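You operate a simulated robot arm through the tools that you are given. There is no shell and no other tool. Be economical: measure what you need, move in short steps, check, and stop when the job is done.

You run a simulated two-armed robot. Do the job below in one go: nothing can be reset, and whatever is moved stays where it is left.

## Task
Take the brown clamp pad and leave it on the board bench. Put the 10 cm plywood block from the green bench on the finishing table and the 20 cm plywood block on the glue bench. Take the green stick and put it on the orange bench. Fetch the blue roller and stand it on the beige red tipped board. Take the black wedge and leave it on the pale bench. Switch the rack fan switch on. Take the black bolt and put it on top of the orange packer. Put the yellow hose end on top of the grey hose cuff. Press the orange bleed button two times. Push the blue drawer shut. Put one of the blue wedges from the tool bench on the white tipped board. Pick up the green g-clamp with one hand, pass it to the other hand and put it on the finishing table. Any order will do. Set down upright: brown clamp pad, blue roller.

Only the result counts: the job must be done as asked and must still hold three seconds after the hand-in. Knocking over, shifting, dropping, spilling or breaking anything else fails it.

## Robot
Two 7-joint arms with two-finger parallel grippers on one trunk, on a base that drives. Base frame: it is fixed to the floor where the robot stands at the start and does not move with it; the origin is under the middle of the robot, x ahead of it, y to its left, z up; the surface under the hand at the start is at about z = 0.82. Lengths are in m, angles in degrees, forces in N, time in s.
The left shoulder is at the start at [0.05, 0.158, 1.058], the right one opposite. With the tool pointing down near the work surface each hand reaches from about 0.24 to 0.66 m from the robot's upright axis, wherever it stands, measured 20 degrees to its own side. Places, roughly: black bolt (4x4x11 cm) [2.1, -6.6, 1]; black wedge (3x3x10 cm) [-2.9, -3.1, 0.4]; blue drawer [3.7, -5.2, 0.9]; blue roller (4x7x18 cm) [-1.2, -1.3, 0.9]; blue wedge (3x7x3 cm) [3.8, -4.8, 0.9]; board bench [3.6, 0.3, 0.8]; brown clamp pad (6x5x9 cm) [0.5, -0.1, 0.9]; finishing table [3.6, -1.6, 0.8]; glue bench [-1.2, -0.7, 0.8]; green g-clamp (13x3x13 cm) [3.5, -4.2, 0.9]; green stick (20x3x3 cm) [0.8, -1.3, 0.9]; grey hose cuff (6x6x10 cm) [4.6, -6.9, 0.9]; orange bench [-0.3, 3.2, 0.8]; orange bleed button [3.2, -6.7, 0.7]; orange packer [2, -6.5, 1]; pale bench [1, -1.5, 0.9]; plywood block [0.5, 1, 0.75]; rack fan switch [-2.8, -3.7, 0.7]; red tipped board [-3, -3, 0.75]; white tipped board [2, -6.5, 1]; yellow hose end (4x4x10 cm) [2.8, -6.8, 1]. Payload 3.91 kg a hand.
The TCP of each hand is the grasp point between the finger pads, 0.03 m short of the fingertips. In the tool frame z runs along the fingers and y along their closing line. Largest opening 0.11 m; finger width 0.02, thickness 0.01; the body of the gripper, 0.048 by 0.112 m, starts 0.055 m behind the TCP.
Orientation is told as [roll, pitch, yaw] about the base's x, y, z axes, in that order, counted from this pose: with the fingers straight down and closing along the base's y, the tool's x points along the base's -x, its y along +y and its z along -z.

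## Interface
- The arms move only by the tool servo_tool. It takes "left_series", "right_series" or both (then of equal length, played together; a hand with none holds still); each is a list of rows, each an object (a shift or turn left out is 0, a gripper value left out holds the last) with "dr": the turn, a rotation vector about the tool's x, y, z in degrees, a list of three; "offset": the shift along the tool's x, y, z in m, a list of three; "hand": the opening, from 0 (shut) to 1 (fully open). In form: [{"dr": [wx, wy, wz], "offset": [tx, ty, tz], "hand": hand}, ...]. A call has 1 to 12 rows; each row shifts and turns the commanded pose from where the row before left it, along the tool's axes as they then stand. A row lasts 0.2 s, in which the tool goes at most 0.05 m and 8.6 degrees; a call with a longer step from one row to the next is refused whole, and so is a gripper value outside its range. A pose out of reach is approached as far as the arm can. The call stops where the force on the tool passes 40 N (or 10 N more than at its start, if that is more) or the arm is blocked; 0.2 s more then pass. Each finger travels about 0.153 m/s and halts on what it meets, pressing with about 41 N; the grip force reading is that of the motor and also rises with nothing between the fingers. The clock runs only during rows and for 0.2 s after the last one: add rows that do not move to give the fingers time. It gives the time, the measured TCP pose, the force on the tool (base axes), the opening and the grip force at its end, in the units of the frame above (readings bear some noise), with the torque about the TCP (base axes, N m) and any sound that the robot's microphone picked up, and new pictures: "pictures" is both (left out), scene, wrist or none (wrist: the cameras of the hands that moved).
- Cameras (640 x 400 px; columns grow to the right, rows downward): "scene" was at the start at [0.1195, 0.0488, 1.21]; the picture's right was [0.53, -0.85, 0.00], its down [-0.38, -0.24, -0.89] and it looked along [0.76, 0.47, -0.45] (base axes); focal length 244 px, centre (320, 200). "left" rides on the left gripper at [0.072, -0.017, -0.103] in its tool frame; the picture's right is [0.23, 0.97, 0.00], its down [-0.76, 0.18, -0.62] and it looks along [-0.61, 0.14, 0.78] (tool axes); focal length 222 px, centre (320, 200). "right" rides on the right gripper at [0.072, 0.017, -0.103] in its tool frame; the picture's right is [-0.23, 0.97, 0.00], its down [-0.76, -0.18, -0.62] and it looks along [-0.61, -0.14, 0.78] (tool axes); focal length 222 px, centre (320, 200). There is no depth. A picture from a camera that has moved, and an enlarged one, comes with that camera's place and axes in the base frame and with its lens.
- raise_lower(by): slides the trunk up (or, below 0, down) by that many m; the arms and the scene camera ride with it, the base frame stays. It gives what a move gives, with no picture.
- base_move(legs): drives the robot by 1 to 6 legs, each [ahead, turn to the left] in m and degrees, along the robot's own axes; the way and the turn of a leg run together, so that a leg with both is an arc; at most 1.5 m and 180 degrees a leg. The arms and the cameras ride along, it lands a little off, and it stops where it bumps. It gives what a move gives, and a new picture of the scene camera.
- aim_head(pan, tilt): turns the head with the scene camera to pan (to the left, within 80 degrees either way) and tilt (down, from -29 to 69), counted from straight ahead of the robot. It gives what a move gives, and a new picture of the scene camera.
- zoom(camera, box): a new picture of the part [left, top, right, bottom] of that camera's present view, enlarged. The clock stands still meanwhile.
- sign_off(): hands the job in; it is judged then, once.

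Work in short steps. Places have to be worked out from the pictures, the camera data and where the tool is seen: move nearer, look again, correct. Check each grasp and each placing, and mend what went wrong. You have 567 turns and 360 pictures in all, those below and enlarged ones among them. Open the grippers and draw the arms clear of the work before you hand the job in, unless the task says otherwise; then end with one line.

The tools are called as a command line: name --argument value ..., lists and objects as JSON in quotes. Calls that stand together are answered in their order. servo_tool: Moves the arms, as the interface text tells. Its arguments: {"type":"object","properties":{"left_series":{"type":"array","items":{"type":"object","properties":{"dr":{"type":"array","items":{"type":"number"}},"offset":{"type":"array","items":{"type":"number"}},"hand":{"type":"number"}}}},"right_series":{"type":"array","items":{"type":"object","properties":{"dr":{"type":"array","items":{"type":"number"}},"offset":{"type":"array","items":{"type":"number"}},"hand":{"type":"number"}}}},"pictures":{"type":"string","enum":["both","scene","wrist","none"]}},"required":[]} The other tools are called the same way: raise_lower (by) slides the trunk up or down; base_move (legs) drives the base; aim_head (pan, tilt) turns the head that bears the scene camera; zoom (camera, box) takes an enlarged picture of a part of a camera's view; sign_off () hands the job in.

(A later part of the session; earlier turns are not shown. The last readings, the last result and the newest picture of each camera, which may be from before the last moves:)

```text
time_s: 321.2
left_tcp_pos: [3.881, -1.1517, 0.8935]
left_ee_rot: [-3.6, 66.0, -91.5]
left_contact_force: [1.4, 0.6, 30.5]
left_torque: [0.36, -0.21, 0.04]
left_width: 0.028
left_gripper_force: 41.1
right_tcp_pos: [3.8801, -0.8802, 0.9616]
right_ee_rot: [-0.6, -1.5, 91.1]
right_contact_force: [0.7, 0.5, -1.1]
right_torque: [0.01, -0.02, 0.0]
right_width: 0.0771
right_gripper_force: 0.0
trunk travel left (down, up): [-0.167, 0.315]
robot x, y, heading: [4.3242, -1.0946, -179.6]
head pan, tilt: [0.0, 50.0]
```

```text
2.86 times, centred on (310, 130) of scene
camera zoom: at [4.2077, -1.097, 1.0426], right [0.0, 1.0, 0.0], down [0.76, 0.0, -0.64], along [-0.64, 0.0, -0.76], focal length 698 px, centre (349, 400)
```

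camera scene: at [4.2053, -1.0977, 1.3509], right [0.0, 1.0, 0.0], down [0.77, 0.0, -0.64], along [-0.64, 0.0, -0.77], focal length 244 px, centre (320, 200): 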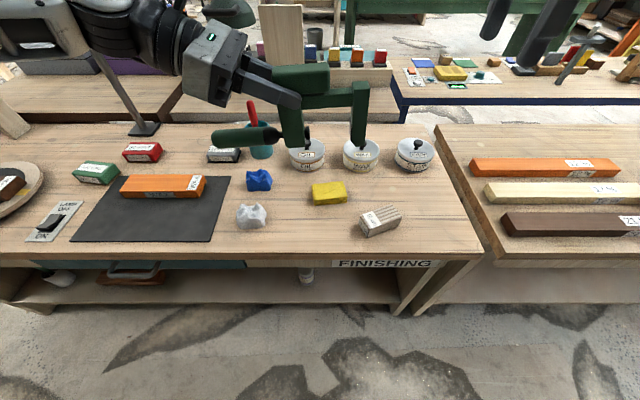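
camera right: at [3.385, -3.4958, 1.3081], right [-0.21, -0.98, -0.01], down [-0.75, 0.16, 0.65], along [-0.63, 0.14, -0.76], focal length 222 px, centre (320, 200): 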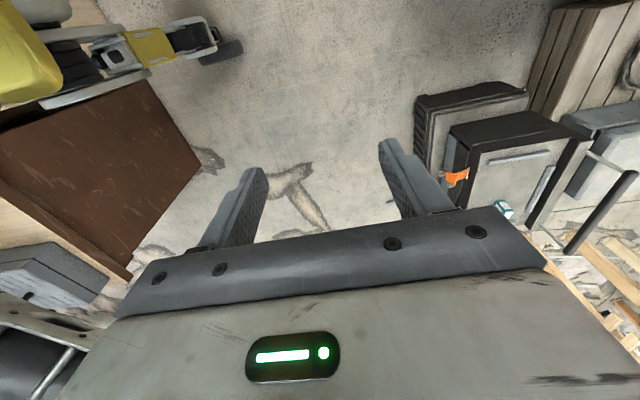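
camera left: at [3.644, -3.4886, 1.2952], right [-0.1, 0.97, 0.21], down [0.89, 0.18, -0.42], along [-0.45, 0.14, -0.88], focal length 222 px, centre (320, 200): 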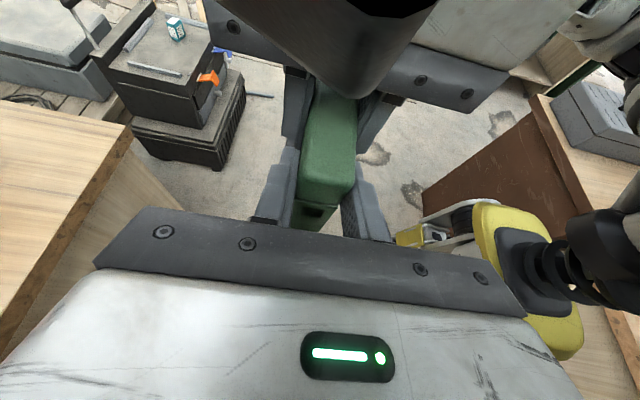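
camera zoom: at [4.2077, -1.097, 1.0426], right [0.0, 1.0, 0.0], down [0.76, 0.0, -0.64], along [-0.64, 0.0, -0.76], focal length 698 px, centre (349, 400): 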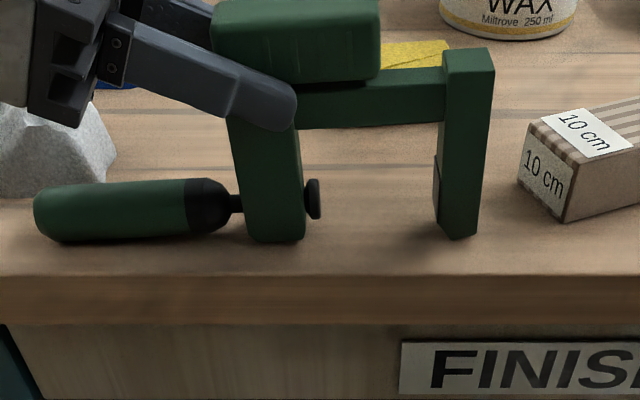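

The clamp rests on the table. I open the left hand slightly and withdraw along the tool axis.

servo_tool --left_series '[{"hand": 0.5}, {"hand": 0.5}, {"hand": 0.5}]' --pictures "none"

servo_tool --left_series '[{"offset": [0, 0, -0.03]}, {"offset": [0, 0, -0.04]}, {"offset": [0.02, 0, -0.04]}, {"offset": [0.03, 0, -0.03]}, {}]' --pictures "scene"

```text
time_s: 322.1
left_tcp_pos: [3.88, -1.1521, 0.8875]
left_ee_rot: [-2.4, 65.6, -90.5]
left_contact_force: [-0.1, 0.0, 0.2]
left_torque: [-0.02, 0.0, -0.02]
left_width: 0.0549
left_gripper_force: 0.0
right_tcp_pos: [3.8772, -0.8805, 0.9604]
right_ee_rot: [-0.9, -1.5, 91.2]
right_contact_force: [-0.2, 0.6, 0.1]
right_torque: [0.03, 0.02, 0.01]
right_width: 0.0769
right_gripper_force: 0.1
trunk travel left (down, up): [-0.167, 0.315]
robot x, y, heading: [4.3229, -1.098, -179.7]
head pan, tilt: [0.0, 50.0]
```

```text
time_s: 323.2
left_tcp_pos: [3.8839, -1.2584, 0.9895]
left_ee_rot: [-2.4, 65.5, -90.5]
left_contact_force: [-0.4, -0.3, -0.3]
left_torque: [0.0, -0.01, 0.0]
left_width: 0.0552
left_gripper_force: 0.0
right_tcp_pos: [3.8788, -0.8802, 0.9598]
right_ee_rot: [-0.8, -1.4, 91.1]
right_contact_force: [-0.5, 1.1, -1.1]
right_torque: [0.0, 0.01, -0.03]
right_width: 0.0771
right_gripper_force: 0.1
trunk travel left (down, up): [-0.167, 0.315]
robot x, y, heading: [4.3212, -1.0955, -179.7]
head pan, tilt: [0.0, 50.0]
camera scene: at [4.206, -1.0973, 1.042], right [0.0, 1.0, 0.0], down [0.77, 0.0, -0.64], along [-0.64, 0.0, -0.77], focal length 244 px, centre (320, 200)
```

scene: 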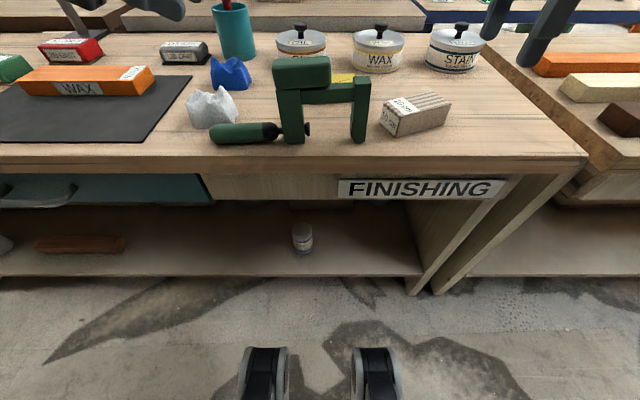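

The clamp stands well. I raise the trunk, back off, and put the left hand back to tool-down.

raise_lower --by 0.2

base_move --legs '[[-0.12, 0], [0, 90]]'

servo_tool --left_series '[{"dr": [0, -8.1, 0], "hand": 1}, {"dr": [0, -8.1, 0]}, {"dr": [0, -8.1, 0]}, {"dr": [0, -8.1, 0]}, {"dr": [0, -8.1, 0]}, {"dr": [0, -8.1, 0]}, {"dr": [0, -8.1, 0]}, {"dr": [0, -8.1, 0]}, {}]' --right_series '[{"dr": [0, 0, -8.1]}, {"dr": [0, 0, -8.1]}, {"dr": [0, 0, -8.1]}, {"dr": [0, 0, -8.1]}, {"dr": [0, 0, -8.1]}, {"dr": [0, 0, -8.1]}, {"dr": [0, 0, -8.1]}, {"dr": [0, 0, -8.1]}, {}]' --pictures "none"

base_move --legs '[[1.5, 0], [1.4, 0]]'

```text
time_s: 325.4
left_tcp_pos: [3.8839, -1.2571, 1.1887]
left_ee_rot: [-2.4, 65.5, -90.5]
left_contact_force: [-0.4, -0.2, 0.3]
left_torque: [0.0, -0.01, 0.03]
left_width: 0.0551
left_gripper_force: 0.0
right_tcp_pos: [3.8787, -0.8809, 1.1607]
right_ee_rot: [-0.7, -1.5, 91.1]
right_contact_force: [0.5, -0.1, -0.3]
right_torque: [0.01, 0.02, 0.01]
right_width: 0.077
right_gripper_force: 0.0
trunk travel left (down, up): [-0.367, 0.115]
robot x, y, heading: [4.32, -1.0991, -180.0]
head pan, tilt: [0.0, 50.0]
```

```text
time_s: 330.6
left_tcp_pos: [4.6239, -1.5245, 1.1896]
left_ee_rot: [-2.4, 65.5, 2.3]
left_contact_force: [0.3, 0.4, -0.7]
left_torque: [0.01, -0.03, 0.0]
left_width: 0.0548
left_gripper_force: 0.1
right_tcp_pos: [4.2488, -1.5494, 1.1606]
right_ee_rot: [-0.6, -1.5, -176.0]
right_contact_force: [-0.1, -0.5, 0.3]
right_torque: [0.03, 0.02, 0.04]
right_width: 0.0771
right_gripper_force: 0.0
trunk travel left (down, up): [-0.367, 0.115]
robot x, y, heading: [4.4438, -1.0964, -87.0]
head pan, tilt: [0.0, 50.0]
camera scene: at [4.4506, -1.2129, 1.242], right [-1.0, -0.05, 0.0], down [-0.04, 0.76, -0.64], along [0.04, -0.64, -0.77], focal length 244 px, centre (320, 200)
```

scene: 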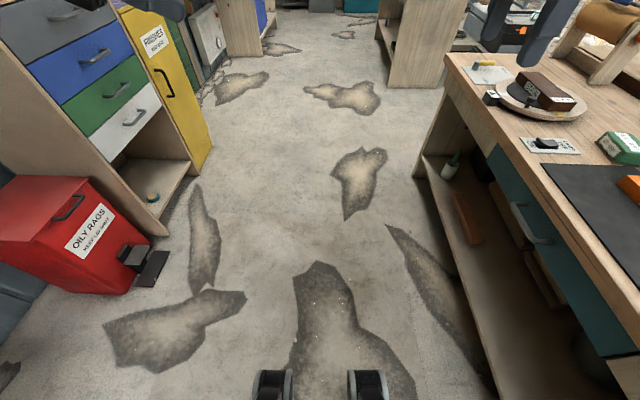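

```text
time_s: 332.6
left_tcp_pos: [4.6249, -1.5253, 1.1897]
left_ee_rot: [-1.2, 0.8, 5.0]
left_contact_force: [0.2, -0.2, 0.2]
left_torque: [0.01, 0.01, 0.0]
left_width: 0.1101
left_gripper_force: 0.1
right_tcp_pos: [4.2474, -1.549, 1.1595]
right_ee_rot: [-1.7, 0.1, -111.1]
right_contact_force: [-0.5, -0.8, 0.0]
right_torque: [0.0, 0.06, -0.01]
right_width: 0.0771
right_gripper_force: 0.1
trunk travel left (down, up): [-0.367, 0.115]
robot x, y, heading: [4.4441, -1.0946, -87.0]
head pan, tilt: [0.0, 50.0]
```

```text
time_s: 346.8
left_tcp_pos: [4.7312, -4.4745, 1.1889]
left_ee_rot: [-1.0, 0.9, 2.5]
left_contact_force: [0.7, -0.3, 0.2]
left_torque: [-0.02, 0.02, -0.02]
left_width: 0.11
left_gripper_force: 0.1
right_tcp_pos: [4.353, -4.4831, 1.1603]
right_ee_rot: [-1.7, 0.1, -113.5]
right_contact_force: [0.0, 0.7, -0.2]
right_torque: [-0.01, -0.01, -0.01]
right_width: 0.0772
right_gripper_force: 0.0
trunk travel left (down, up): [-0.367, 0.115]
robot x, y, heading: [4.5674, -4.0396, -89.1]
head pan, tilt: [0.0, 50.0]
camera scene: at [4.5694, -4.1552, 1.242], right [-1.0, -0.01, 0.0], down [-0.01, 0.77, -0.64], along [0.01, -0.64, -0.77], focal length 244 px, centre (320, 200)
```

scene: 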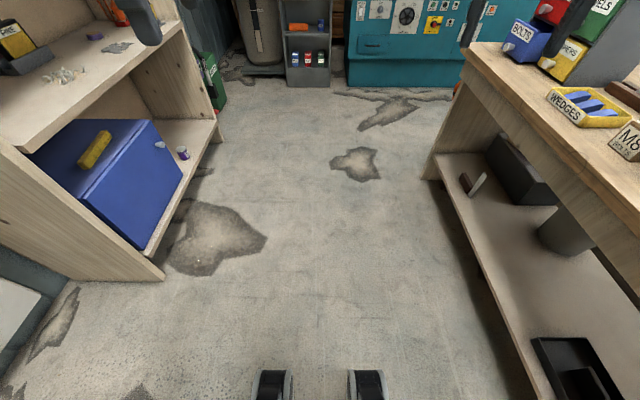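

I see the WEDGES tray and the cabinet with the blue BOLTS drawer. I drive 0.75 m on, turn to face the bench.

base_move --legs '[[0.75, 0], [0, -90.9]]'

aim_head --pan 10 --tilt 30

```text
time_s: 354.9
left_tcp_pos: [4.1269, -4.9273, 1.1892]
left_ee_rot: [-1.1, 1.0, -92.5]
left_contact_force: [-0.1, -0.1, -1.0]
left_torque: [0.0, -0.03, 0.01]
left_width: 0.1098
left_gripper_force: 0.2
right_tcp_pos: [4.1532, -4.5484, 1.16]
right_ee_rot: [-1.6, 0.1, 151.5]
right_contact_force: [0.2, 0.0, 0.2]
right_torque: [-0.01, 0.01, -0.01]
right_width: 0.0771
right_gripper_force: 0.1
trunk travel left (down, up): [-0.367, 0.115]
robot x, y, heading: [4.5753, -4.8004, 175.8]
head pan, tilt: [0.0, 50.0]
camera scene: at [4.462, -4.7911, 1.242], right [0.07, 1.0, 0.0], down [0.76, -0.06, -0.64], along [-0.64, 0.05, -0.77], focal length 244 px, centre (320, 200)
```

scene: 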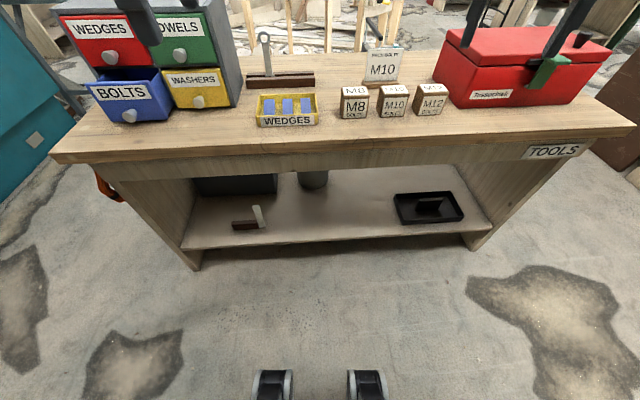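

```text
time_s: 355.8
left_tcp_pos: [4.128, -4.9267, 1.1886]
left_ee_rot: [-1.1, 0.9, -92.5]
left_contact_force: [-0.6, 0.0, 0.1]
left_torque: [0.01, 0.01, -0.01]
left_width: 0.1098
left_gripper_force: 0.0
right_tcp_pos: [4.1523, -4.5496, 1.1608]
right_ee_rot: [-1.6, 0.0, 151.5]
right_contact_force: [-0.4, -0.7, -0.5]
right_torque: [0.0, 0.03, -0.01]
right_width: 0.0771
right_gripper_force: 0.2
trunk travel left (down, up): [-0.367, 0.115]
robot x, y, heading: [4.574, -4.7977, 175.9]
head pan, tilt: [10.0, 30.0]
camera scene: at [4.4488, -4.8059, 1.2715], right [-0.1, 0.99, 0.0], down [0.5, 0.05, -0.87], along [-0.86, -0.09, -0.5], focal length 244 px, centre (320, 200)
```

scene: 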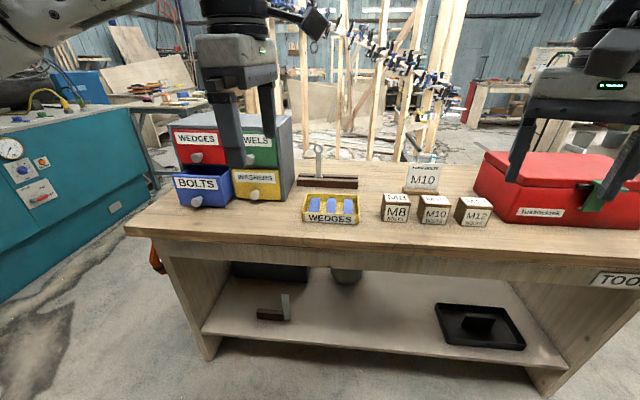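

I shift to face the cabinet: robot to about [4.30, -5.08].

base_move --legs '[[0, 94], [0.28, 0], [0, -90], [0.2, 0]]'

aim_head --pan 10 --tilt 45

```text
time_s: 366.8
left_tcp_pos: [3.9487, -5.2734, 1.188]
left_ee_rot: [-1.0, 0.9, -86.5]
left_contact_force: [-0.2, -1.0, -1.7]
left_torque: [0.05, -0.01, 0.04]
left_width: 0.11
left_gripper_force: 0.0
right_tcp_pos: [3.9347, -4.8946, 1.1595]
right_ee_rot: [-1.7, 0.1, 157.3]
right_contact_force: [-0.1, 0.3, -0.3]
right_torque: [-0.01, -0.03, 0.03]
right_width: 0.0769
right_gripper_force: 0.2
trunk travel left (down, up): [-0.367, 0.115]
robot x, y, heading: [4.3833, -5.1008, -177.9]
head pan, tilt: [10.0, 30.0]
camera scene: at [4.255, -5.12, 1.2714], right [-0.2, 0.98, 0.0], down [0.49, 0.1, -0.87], along [-0.85, -0.18, -0.5], focal length 244 px, centre (320, 200)
```

scene: 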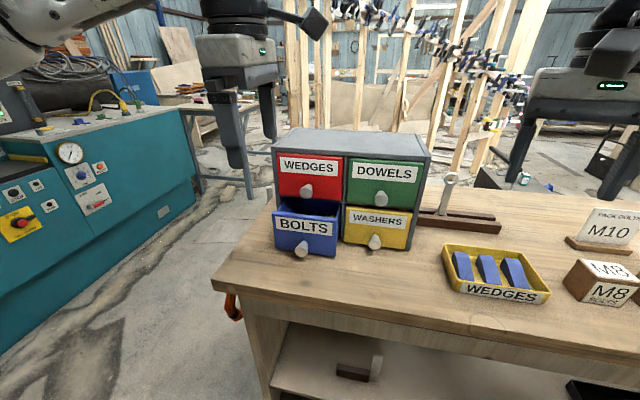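

```text
time_s: 367.6
left_tcp_pos: [3.9475, -5.2733, 1.1886]
left_ee_rot: [-1.0, 0.9, -86.5]
left_contact_force: [0.3, -0.4, -0.1]
left_torque: [-0.03, 0.04, 0.03]
left_width: 0.11
left_gripper_force: 0.0
right_tcp_pos: [3.9346, -4.8948, 1.1593]
right_ee_rot: [-1.6, 0.0, 157.4]
right_contact_force: [-0.2, 1.1, 0.1]
right_torque: [0.0, -0.02, 0.02]
right_width: 0.077
right_gripper_force: 0.1
trunk travel left (down, up): [-0.367, 0.115]
robot x, y, heading: [4.3838, -5.0979, -178.4]
head pan, tilt: [10.0, 45.0]
camera scene: at [4.2645, -5.1181, 1.249], right [-0.2, 0.98, 0.0], down [0.69, 0.14, -0.71], along [-0.69, -0.14, -0.71], focal length 244 px, centre (320, 200)
```

scene: 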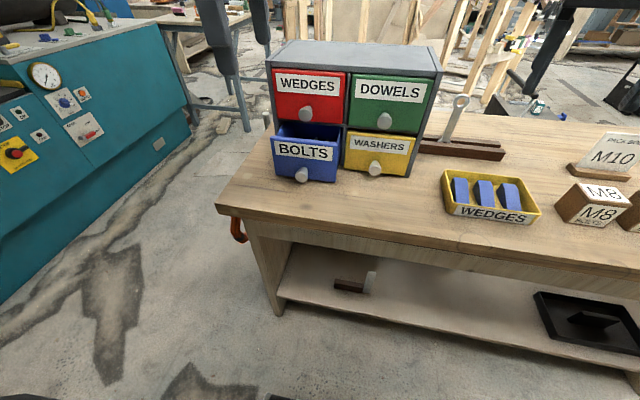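

The blue drawer sticks out ~6 cm (face x≈3.825, y≈-5.235; closed plane ≈3.762). I move forward 8 cm, turn the left hand to face it and tilt it 45°, fingers closed.

base_move --legs '[[0.08, -1.5]]'

servo_tool --left_series '[{"dr": [0, 0, 8.3], "hand": 0}, {"dr": [0, 0, 8.3]}, {"dr": [0, 0, 8.3]}, {"dr": [0, 0, 8.3]}, {"dr": [0, 0, 8.3]}, {"dr": [0, 0, 8.3]}, {"dr": [0, 0, 8.3]}, {"dr": [0, 0, 8.3]}, {"dr": [0, 0, 8.3]}, {"dr": [0, 0, 8.3]}, {"dr": [0, 0, 8.3]}, {}]' --pictures "none"

servo_tool --left_series '[{"dr": [0, -7.5, 0], "offset": [0.02, 0, 0]}, {"dr": [0, -7.5, 0]}, {"dr": [0, -7.5, 0]}, {"dr": [0, -7.5, 0]}, {"dr": [0, -7.5, 0]}, {"dr": [0, -7.5, 0]}, {}]' --pictures "scene"

```text
time_s: 368.7
left_tcp_pos: [3.8653, -5.2641, 1.1881]
left_ee_rot: [-1.0, 0.9, -88.1]
left_contact_force: [0.9, 0.5, -0.8]
left_torque: [0.02, -0.06, 0.0]
left_width: 0.1101
left_gripper_force: 0.0
right_tcp_pos: [3.8607, -4.8846, 1.1602]
right_ee_rot: [-1.7, 0.1, 155.9]
right_contact_force: [0.3, -0.4, -0.5]
right_torque: [0.02, 0.0, 0.02]
right_width: 0.0766
right_gripper_force: 0.0
trunk travel left (down, up): [-0.367, 0.115]
robot x, y, heading: [4.3035, -5.104, -179.9]
head pan, tilt: [10.0, 45.0]
camera scene: at [4.1847, -5.1162, 1.2488], right [-0.18, 0.98, 0.0], down [0.7, 0.13, -0.71], along [-0.7, -0.13, -0.71], focal length 244 px, centre (320, 200)
```

scene: 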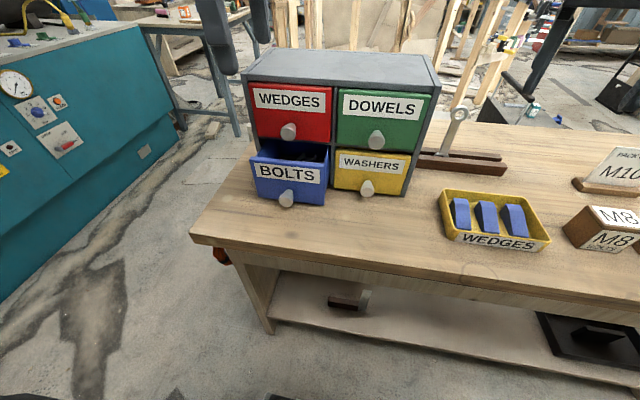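

```text
time_s: 371.3
left_tcp_pos: [3.8654, -5.2625, 1.1899]
left_ee_rot: [-0.9, -1.1, -179.5]
left_contact_force: [-0.5, -0.2, -0.4]
left_torque: [0.0, -0.02, -0.01]
left_width: 0.0
left_gripper_force: 37.8
right_tcp_pos: [3.8609, -4.8847, 1.1607]
right_ee_rot: [-1.6, 0.1, 155.9]
right_contact_force: [-0.6, -0.5, -0.6]
right_torque: [0.0, 0.0, 0.03]
right_width: 0.0769
right_gripper_force: 0.1
trunk travel left (down, up): [-0.367, 0.115]
robot x, y, heading: [4.3053, -5.0996, -179.7]
head pan, tilt: [10.0, 45.0]
```

```text
time_s: 372.9
left_tcp_pos: [3.8866, -5.2631, 1.1886]
left_ee_rot: [-1.3, -46.1, -178.4]
left_contact_force: [-0.3, -0.5, -0.2]
left_torque: [-0.03, 0.0, -0.01]
left_width: 0.0002
left_gripper_force: 37.7
right_tcp_pos: [3.8612, -4.8865, 1.1607]
right_ee_rot: [-1.6, 0.0, 155.9]
right_contact_force: [0.0, 0.2, 0.3]
right_torque: [0.01, 0.0, -0.01]
right_width: 0.0768
right_gripper_force: 0.1
trunk travel left (down, up): [-0.367, 0.115]
robot x, y, heading: [4.3048, -5.0977, -179.8]
head pan, tilt: [10.0, 45.0]
camera scene: at [4.1854, -5.1163, 1.2489], right [-0.18, 0.98, 0.0], down [0.7, 0.13, -0.71], along [-0.7, -0.13, -0.71], focal length 244 px, centre (320, 200)
```

scene: 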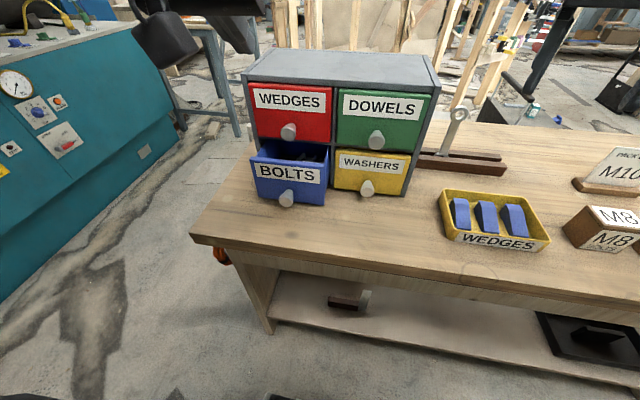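

Face centre y≈-5.25, z ≈0.85–0.96. I lower the closed hand to z≈0.956 in front of the face.

servo_tool --left_series '[{"offset": [0.032, -0.0026, 0.0335]}, {"offset": [0.032, -0.0026, 0.0335]}, {"offset": [0.032, -0.0026, 0.0335]}, {"offset": [0.032, -0.0026, 0.0335]}, {"offset": [0.032, -0.0026, 0.0335]}, {}]' --pictures "both"

```text
time_s: 374.3
left_tcp_pos: [3.874, -5.2448, 0.9565]
left_ee_rot: [-1.3, -46.0, -178.4]
left_contact_force: [0.7, -0.1, 0.3]
left_torque: [0.04, 0.03, -0.02]
left_width: 0.0
left_gripper_force: 37.3
right_tcp_pos: [3.8618, -4.8843, 1.1608]
right_ee_rot: [-1.6, 0.0, 156.0]
right_contact_force: [-1.1, -0.6, -0.7]
right_torque: [-0.01, -0.01, 0.01]
right_width: 0.0774
right_gripper_force: 0.0
trunk travel left (down, up): [-0.367, 0.115]
robot x, y, heading: [4.3045, -5.0992, -180.0]
head pan, tilt: [10.0, 45.0]
camera scene: at [4.1857, -5.1162, 1.249], right [-0.18, 0.98, 0.0], down [0.7, 0.13, -0.71], along [-0.7, -0.13, -0.71], focal length 244 px, centre (320, 200)
camera left: at [3.9992, -5.2278, 0.9765], right [0.17, -0.97, -0.18], down [-0.08, -0.19, 0.98], along [-0.98, -0.15, -0.11], focal length 222 px, centre (320, 200)
```

scene: 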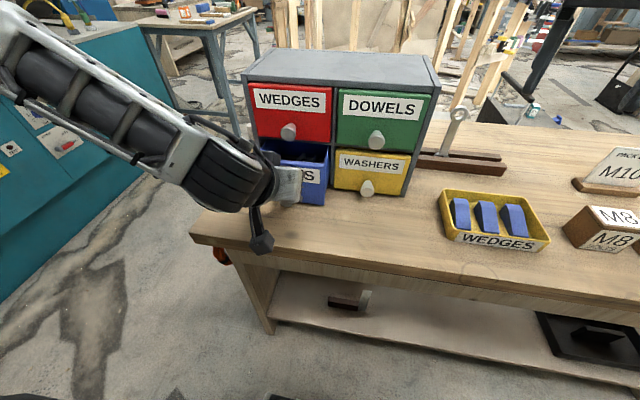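
left: 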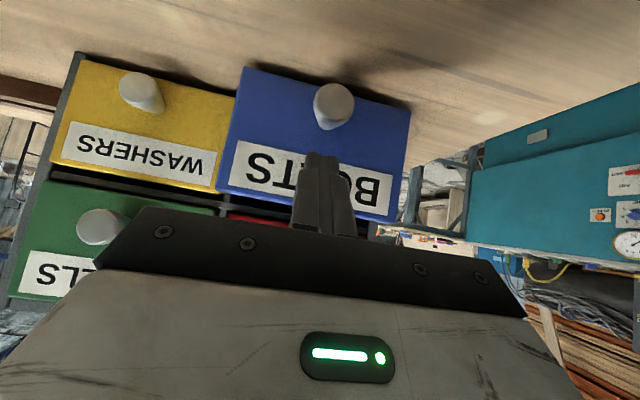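

Fingertips face the drawer above its knob. I push in −x slowly.

servo_tool --left_series '[{"offset": [-0.0138, 0, 0.0144]}, {"offset": [-0.0138, 0, 0.0144]}, {"offset": [-0.0138, 0, 0.0144]}, {"offset": [-0.0104, 0, 0.0108]}]' --pictures "wrist"

```text
time_s: 375.3
left_tcp_pos: [3.7979, -5.2483, 0.9575]
left_ee_rot: [-1.2, -46.1, -178.5]
left_contact_force: [0.8, -0.2, -0.4]
left_torque: [-0.03, 0.01, -0.01]
left_width: 0.0
left_gripper_force: 37.3
right_tcp_pos: [3.8616, -4.8835, 1.161]
right_ee_rot: [-1.5, 0.0, 155.9]
right_contact_force: [0.4, 0.2, -0.3]
right_torque: [-0.02, -0.01, -0.02]
right_width: 0.077
right_gripper_force: 0.0
trunk travel left (down, up): [-0.367, 0.115]
robot x, y, heading: [4.3026, -5.1002, -179.8]
head pan, tilt: [10.0, 45.0]
camera left: at [3.9244, -5.2299, 0.9774], right [0.17, -0.97, -0.18], down [-0.08, -0.19, 0.98], along [-0.98, -0.15, -0.11], focal length 222 px, centre (320, 200)
```

left: 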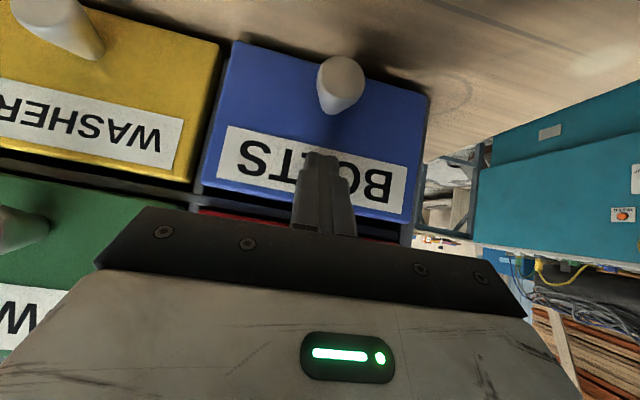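

Continue pushing until it stops.

servo_tool --left_series '[{"offset": [-0.0069, 0, 0.0072]}, {"offset": [-0.0069, 0, 0.0072]}, {"offset": [-0.0069, 0, 0.0072]}, {"offset": [-0.0069, 0, 0.0072]}]' --pictures "both"

```text
time_s: 375.9
left_tcp_pos: [3.7882, -5.2467, 0.9541]
left_ee_rot: [-1.3, -45.3, -178.7]
left_contact_force: [20.9, -1.1, 7.8]
left_torque: [0.03, -0.04, 0.02]
left_width: 0.0003
left_gripper_force: 37.5
right_tcp_pos: [3.8642, -4.8854, 1.1607]
right_ee_rot: [-1.5, -0.1, 155.9]
right_contact_force: [-0.5, -0.4, 0.0]
right_torque: [0.03, -0.02, 0.0]
right_width: 0.0771
right_gripper_force: 0.0
trunk travel left (down, up): [-0.367, 0.115]
robot x, y, heading: [4.3012, -5.1048, -179.6]
head pan, tilt: [10.0, 45.0]
stopped in row 3 (left hand): the force on the tool passed its limit at 48 N (the readings are from after the stop); the commanded pose is now the measured one
camera scene: at [4.189, -5.1166, 1.2494], right [-0.18, 0.98, 0.0], down [0.69, 0.13, -0.71], along [-0.7, -0.13, -0.71], focal length 244 px, centre (320, 200)
camera left: at [3.9137, -5.2291, 0.9761], right [0.17, -0.97, -0.18], down [-0.09, -0.19, 0.98], along [-0.98, -0.15, -0.12], focal length 222 px, centre (320, 200)
```

scene: 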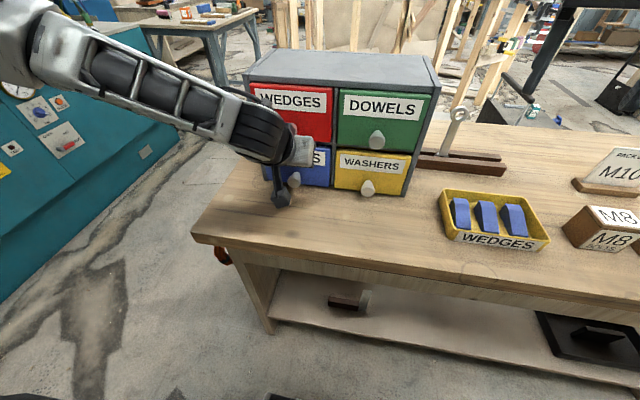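
left: 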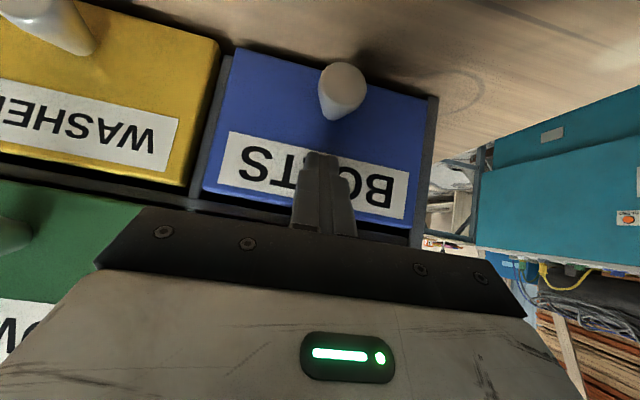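

The drawer is shut. I withdraw the left hand and bring the right hand to tool-down over the wedges tray.

servo_tool --left_series '[{"offset": [0.02, 0, -0.021]}, {"offset": [0.03, 0, -0.031]}, {"offset": [0.0, 0, -0.045]}, {"offset": [-0.02, 0, -0.04]}, {"dr": [0, 7.6, 0], "offset": [-0.02, 0, -0.04]}, {"dr": [0, 7.6, 0], "offset": [-0.02, 0, -0.03]}, {"dr": [0, 7.6, 0]}, {"dr": [0, 7.6, 0]}, {"dr": [0, 7.6, 0]}, {"dr": [0, 7.6, 0]}]' --right_series '[{"dr": [0, 0, -8]}, {"dr": [0, 0, -8]}, {"dr": [0, 0, -8]}, {"offset": [0, 0, 0.02]}, {"offset": [0, 0, 0.02]}, {}, {}, {}, {}, {}]'

```text
time_s: 378.1
left_tcp_pos: [3.9209, -5.2483, 1.1068]
left_ee_rot: [-0.9, 0.4, -179.6]
left_contact_force: [1.2, 0.3, -0.2]
left_torque: [-0.01, 0.01, 0.01]
left_width: 0.0002
left_gripper_force: 37.8
right_tcp_pos: [3.8615, -4.8834, 1.1207]
right_ee_rot: [-1.5, 0.7, 179.9]
right_contact_force: [0.1, 0.7, -0.2]
right_torque: [0.02, 0.02, -0.02]
right_width: 0.077
right_gripper_force: 0.1
trunk travel left (down, up): [-0.367, 0.115]
robot x, y, heading: [4.3065, -5.1031, -179.8]
head pan, tilt: [10.0, 45.0]
camera scene: at [4.1857, -5.1165, 1.2489], right [-0.18, 0.98, 0.0], down [0.7, 0.13, -0.71], along [-0.7, -0.13, -0.71], focal length 244 px, centre (320, 200)
camera right: at [3.9318, -4.9032, 1.2234], right [-0.23, -0.97, -0.03], down [-0.77, 0.16, 0.62], along [-0.6, 0.16, -0.79], focal length 222 px, centre (320, 200)
camera left: at [3.9929, -5.2318, 1.2108], right [0.23, -0.97, -0.01], down [-0.76, -0.19, 0.62], along [-0.6, -0.13, -0.79], focal length 222 px, centre (320, 200)
```

scene: 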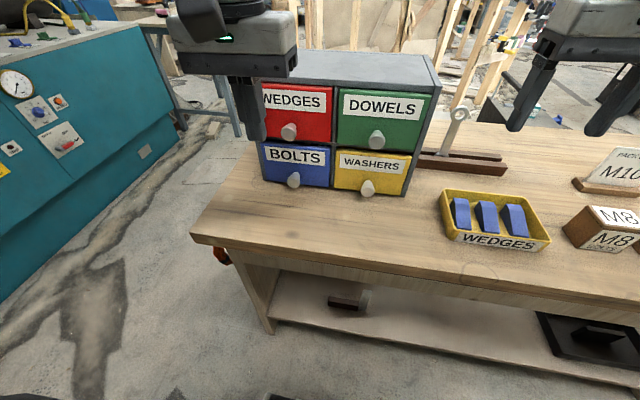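
right: 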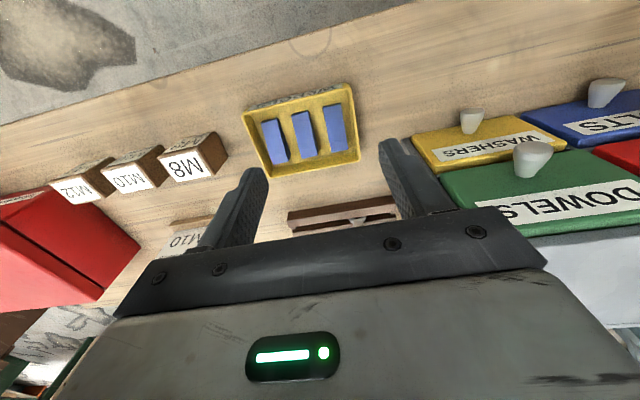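
left: 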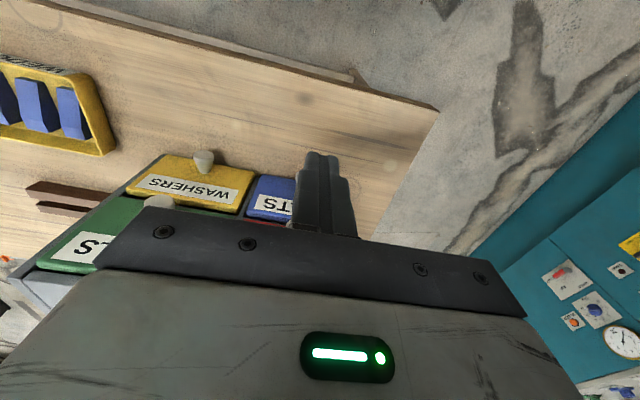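

Zoom in on the wedges from the right wrist camera.

zoom --camera "right" --box '[220, 60, 380, 190]'

zoom --camera "scene" --box '[420, 170, 570, 270]'

```text
3.08 times, centred on (300, 125) of right
camera zoom: at [3.9318, -4.9032, 1.2234], right [-0.23, -0.97, -0.03], down [-0.77, 0.16, 0.62], along [-0.6, 0.16, -0.79], focal length 684 px, centre (382, 431)
```

zoom: 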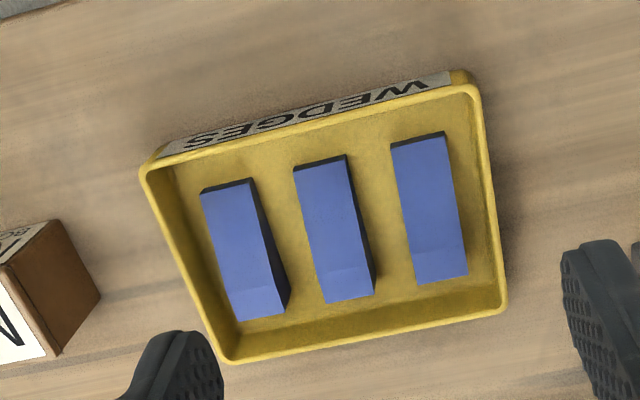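

```text
4.00 times, centred on (495, 220) of scene
camera zoom: at [4.1857, -5.1165, 1.2489], right [-0.18, 0.98, 0.0], down [0.7, 0.13, -0.71], along [-0.7, -0.13, -0.71], focal length 977 px, centre (-380, 120)
```

zoom: 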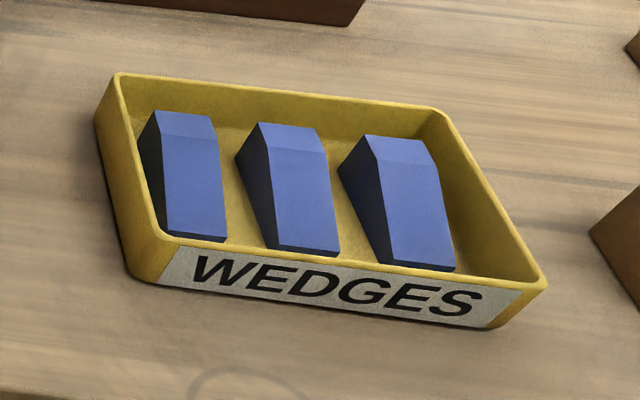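

Middle wedge centre ≈[3.79…3.80, -4.836], axis along x, 3 cm wide, ~2.3 cm gaps. I set the opening to ~4.8 cm and move above it.

servo_tool --right_series '[{"offset": [-0.024, -0.016, 0.02], "hand": 0.44}, {"offset": [-0.024, -0.016, 0.03]}, {"offset": [-0.024, -0.016, 0.03]}, {"offset": [0, 0, 0.045]}, {"dr": [1.5, 0, 0], "offset": [0, 0, 0.035]}, {}]' --pictures "wrist"

```text
time_s: 379.5
left_tcp_pos: [3.9198, -5.2475, 1.1057]
left_ee_rot: [-1.0, 0.2, -179.5]
left_contact_force: [-1.0, 0.5, -0.6]
left_torque: [-0.05, -0.01, -0.03]
left_width: 0.0
left_gripper_force: 37.5
right_tcp_pos: [3.7935, -4.833, 0.9633]
right_ee_rot: [-3.0, 0.6, 179.9]
right_contact_force: [1.4, -0.3, -0.1]
right_torque: [0.02, 0.03, 0.02]
right_width: 0.0486
right_gripper_force: 0.0
trunk travel left (down, up): [-0.367, 0.115]
robot x, y, heading: [4.3007, -5.0962, -179.9]
head pan, tilt: [10.0, 45.0]
camera right: at [3.8649, -4.8547, 1.0651], right [-0.23, -0.97, -0.05], down [-0.77, 0.15, 0.62], along [-0.6, 0.18, -0.78], focal length 222 px, centre (320, 200)
```

right: 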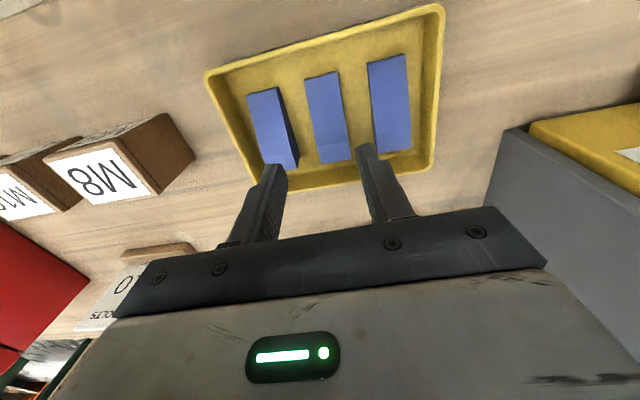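

Agreement within 3 mm. I straighten the roll, nudge, and descend part-way.

servo_tool --right_series '[{"dr": [-3, 0, 0], "offset": [0, 0.002, 0]}, {"offset": [-0.003, 0, 0.03]}, {"offset": [0, 0, 0.015]}, {}]' --pictures "wrist"

```text
time_s: 380.5
left_tcp_pos: [3.9199, -5.2472, 1.1061]
left_ee_rot: [-0.8, 0.2, -179.5]
left_contact_force: [-0.9, 0.1, 0.4]
left_torque: [0.01, -0.03, -0.01]
left_width: 0.0
left_gripper_force: 37.9
right_tcp_pos: [3.7904, -4.8334, 0.9174]
right_ee_rot: [0.1, 0.6, 179.9]
right_contact_force: [-0.4, 0.5, 0.0]
right_torque: [-0.02, -0.01, 0.01]
right_width: 0.0483
right_gripper_force: 0.0
trunk travel left (down, up): [-0.367, 0.115]
robot x, y, heading: [4.3023, -5.0998, -179.9]
head pan, tilt: [10.0, 45.0]
camera right: at [3.8611, -4.8506, 1.0208], right [-0.23, -0.97, 0.0], down [-0.77, 0.18, 0.61], along [-0.6, 0.14, -0.79], focal length 222 px, centre (320, 200)
```

right: 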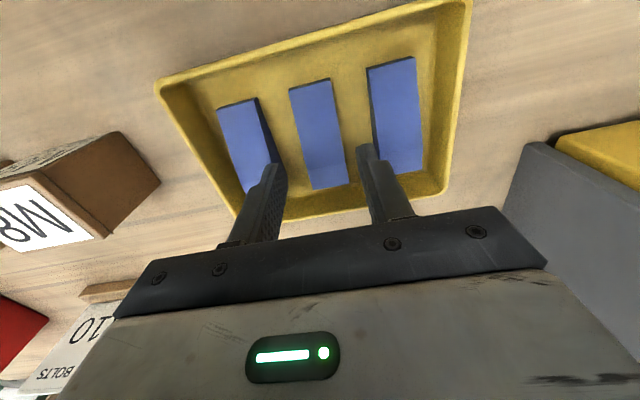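

Nudge 2.5 mm and go down to TCP z 0.877, then close.

servo_tool --right_series '[{"offset": [0, 0.0025, 0.02]}, {"offset": [0, 0, 0.012]}, {"offset": [0, 0, 0.008]}, {}]' --pictures "wrist"

```text
time_s: 381.6
left_tcp_pos: [3.9222, -5.2477, 1.1083]
left_ee_rot: [-0.8, 0.0, -179.6]
left_contact_force: [-0.4, -0.9, 0.5]
left_torque: [0.0, 0.01, -0.02]
left_width: 0.0001
left_gripper_force: 37.9
right_tcp_pos: [3.7906, -4.8376, 0.8855]
right_ee_rot: [0.1, 0.0, 179.9]
right_contact_force: [12.1, -1.0, 16.0]
right_torque: [0.37, -0.51, -0.34]
right_width: 0.0475
right_gripper_force: 0.1
trunk travel left (down, up): [-0.367, 0.115]
robot x, y, heading: [4.3066, -5.1072, -179.8]
head pan, tilt: [10.0, 45.0]
stopped in row 4 (right hand): the force on the tool passed its limit at 41 N (the readings are from after the stop); the commanded pose is now the measured one
camera right: at [3.8626, -4.8533, 0.9872], right [-0.23, -0.97, 0.0], down [-0.76, 0.18, 0.62], along [-0.61, 0.14, -0.78], focal length 222 px, centre (320, 200)
```

right: 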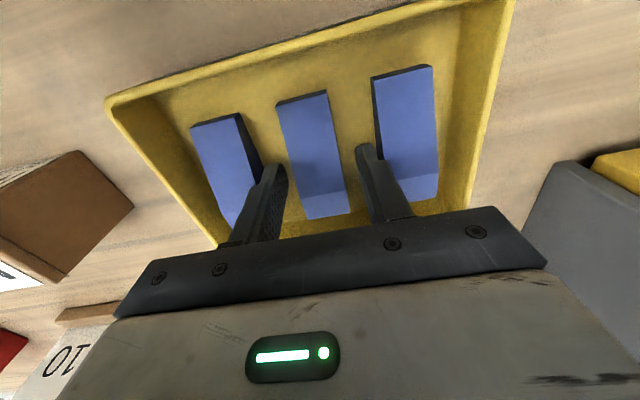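

Fingertips reached the tray floor (bench is at ≈0.85). I raise 4 mm and close on the wedge.

servo_tool --right_series '[{"offset": [0, 0, -0.004]}, {"hand": 0}, {"hand": 0}, {"hand": 0}, {}]' --pictures "wrist"

```text
time_s: 382.8
left_tcp_pos: [3.9201, -5.2481, 1.1058]
left_ee_rot: [-0.8, 0.2, -179.5]
left_contact_force: [-0.1, 0.1, 0.2]
left_torque: [-0.02, 0.02, 0.0]
left_width: 0.0001
left_gripper_force: 38.2
right_tcp_pos: [3.7871, -4.8357, 0.885]
right_ee_rot: [0.3, 0.1, 179.9]
right_contact_force: [-0.1, 0.0, 0.2]
right_torque: [0.02, -0.02, 0.0]
right_width: 0.0269
right_gripper_force: 41.1
trunk travel left (down, up): [-0.367, 0.115]
robot x, y, heading: [4.3058, -5.0956, -179.5]
head pan, tilt: [10.0, 45.0]
camera right: at [3.8601, -4.8532, 0.9875], right [-0.23, -0.97, 0.0], down [-0.76, 0.18, 0.62], along [-0.6, 0.14, -0.78], focal length 222 px, centre (320, 200)
```

right: 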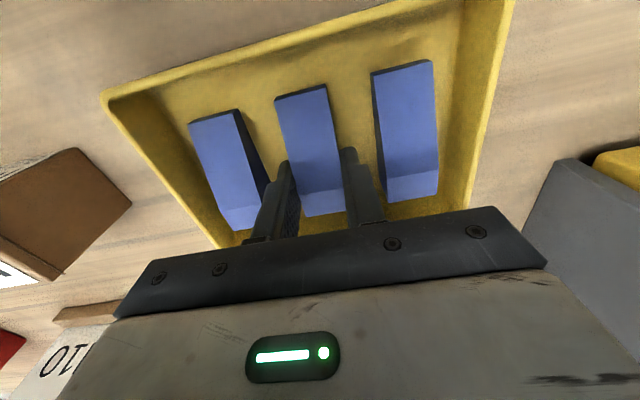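

Gripped at 27 mm. Lift gently.

servo_tool --right_series '[{"offset": [0, 0, -0.01]}, {"offset": [0, 0, -0.02]}, {"offset": [0, 0, -0.03]}, {"offset": [0, 0, -0.04]}, {"offset": [0, 0, -0.04]}, {"offset": [0, 0, -0.04]}, {"offset": [0, 0, -0.04]}, {}]' --pictures "both"

```text
time_s: 384.6
left_tcp_pos: [3.9196, -5.2472, 1.1066]
left_ee_rot: [-0.9, 0.2, -179.5]
left_contact_force: [-0.5, 0.7, -0.9]
left_torque: [-0.01, 0.03, -0.01]
left_width: 0.0
left_gripper_force: 37.5
right_tcp_pos: [3.7871, -4.8342, 1.1042]
right_ee_rot: [0.2, 0.1, 179.9]
right_contact_force: [0.8, 0.5, -0.4]
right_torque: [-0.01, -0.01, 0.01]
right_width: 0.0266
right_gripper_force: 40.8
trunk travel left (down, up): [-0.367, 0.115]
robot x, y, heading: [4.3054, -5.0999, -179.8]
head pan, tilt: [10.0, 45.0]
camera scene: at [4.186, -5.1163, 1.2489], right [-0.18, 0.98, 0.0], down [0.7, 0.13, -0.71], along [-0.7, -0.13, -0.71], focal length 244 px, centre (320, 200)
camera right: at [3.8587, -4.8509, 1.2074], right [-0.23, -0.97, 0.0], down [-0.76, 0.18, 0.62], along [-0.61, 0.14, -0.78], focal length 222 px, centre (320, 200)
```

scene: 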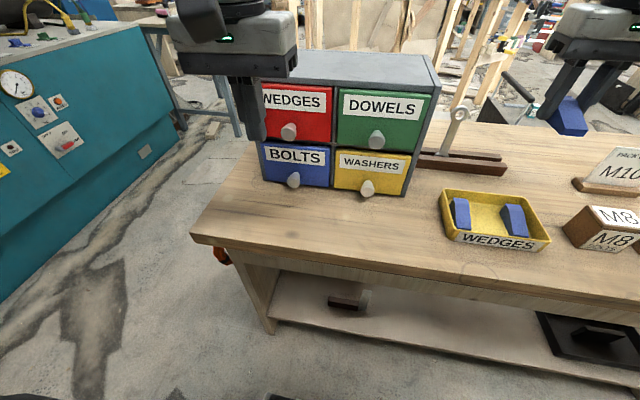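
right: 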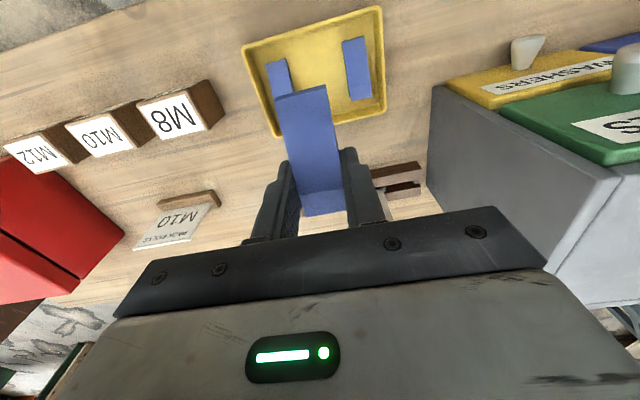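

The wedge is held. I back off and turn left to look at the machine area in the south.

base_move --legs '[[-0.3, 0], [0, 70]]'

aim_head --pan 0 --tilt 20

```text
time_s: 389.7
left_tcp_pos: [4.6099, -5.5108, 1.1052]
left_ee_rot: [-0.9, 0.3, -107.9]
left_contact_force: [0.1, -0.5, -1.5]
left_torque: [0.02, -0.02, -0.01]
left_width: 0.0001
left_gripper_force: 37.4
right_tcp_pos: [4.1765, -5.508, 1.1055]
right_ee_rot: [0.1, 0.1, -108.4]
right_contact_force: [-1.7, 0.2, 0.0]
right_torque: [0.0, 0.03, -0.02]
right_width: 0.0271
right_gripper_force: 41.0
trunk travel left (down, up): [-0.367, 0.115]
robot x, y, heading: [4.5935, -5.101, -107.9]
head pan, tilt: [10.0, 45.0]
camera scene: at [4.5699, -5.219, 1.2489], right [-0.99, 0.14, 0.0], down [0.1, 0.7, -0.71], along [-0.1, -0.7, -0.71], focal length 244 px, centre (320, 200)
```

scene: 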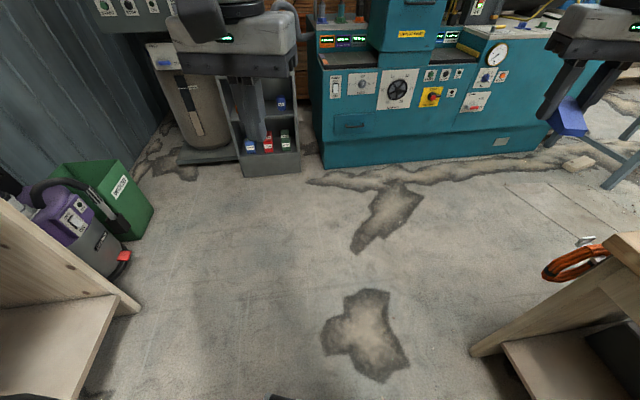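

```text
time_s: 390.6
left_tcp_pos: [4.6092, -5.5102, 1.106]
left_ee_rot: [-0.9, 0.2, -107.9]
left_contact_force: [0.2, 0.6, -0.6]
left_torque: [0.0, 0.02, -0.02]
left_width: 0.0004
left_gripper_force: 37.8
right_tcp_pos: [4.175, -5.5076, 1.1046]
right_ee_rot: [0.3, 0.1, -108.4]
right_contact_force: [-0.2, -0.9, -1.1]
right_torque: [0.0, -0.01, -0.01]
right_width: 0.0271
right_gripper_force: 41.2
trunk travel left (down, up): [-0.367, 0.115]
robot x, y, heading: [4.5908, -5.1007, -107.8]
head pan, tilt: [0.0, 20.0]
camera scene: at [4.5524, -5.227, 1.2875], right [-0.95, 0.31, 0.0], down [0.11, 0.33, -0.94], along [-0.29, -0.89, -0.34], focal length 244 px, centre (320, 200)
```

scene: 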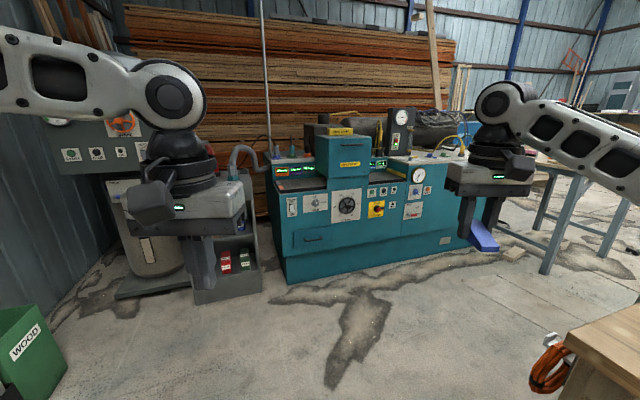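

Zoom on the teal machine and its surroundings.

zoom --camera "scene" --box '[250, 90, 480, 260]'

zoom --camera "scene" --box '[100, 90, 290, 290]'

```text
2.35 times, centred on (365, 175) of scene
camera zoom: at [4.5524, -5.227, 1.2875], right [-0.95, 0.31, 0.0], down [0.11, 0.33, -0.94], along [-0.29, -0.89, -0.34], focal length 575 px, centre (214, 259)
```

zoom: 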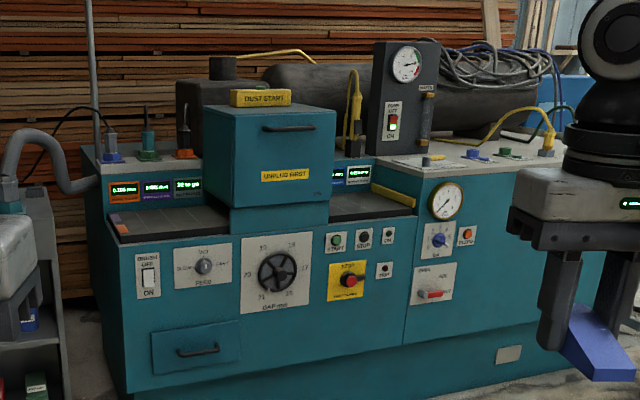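

```text
2.00 times, centred on (195, 190) of scene
camera zoom: at [4.5524, -5.227, 1.2875], right [-0.95, 0.31, 0.0], down [0.11, 0.33, -0.94], along [-0.29, -0.89, -0.34], focal length 489 px, centre (570, 220)
```

zoom: 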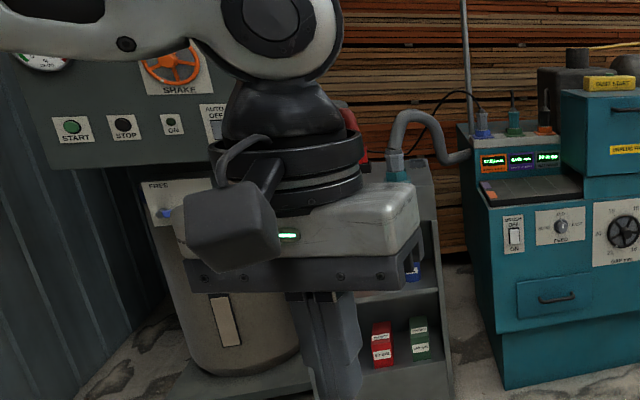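

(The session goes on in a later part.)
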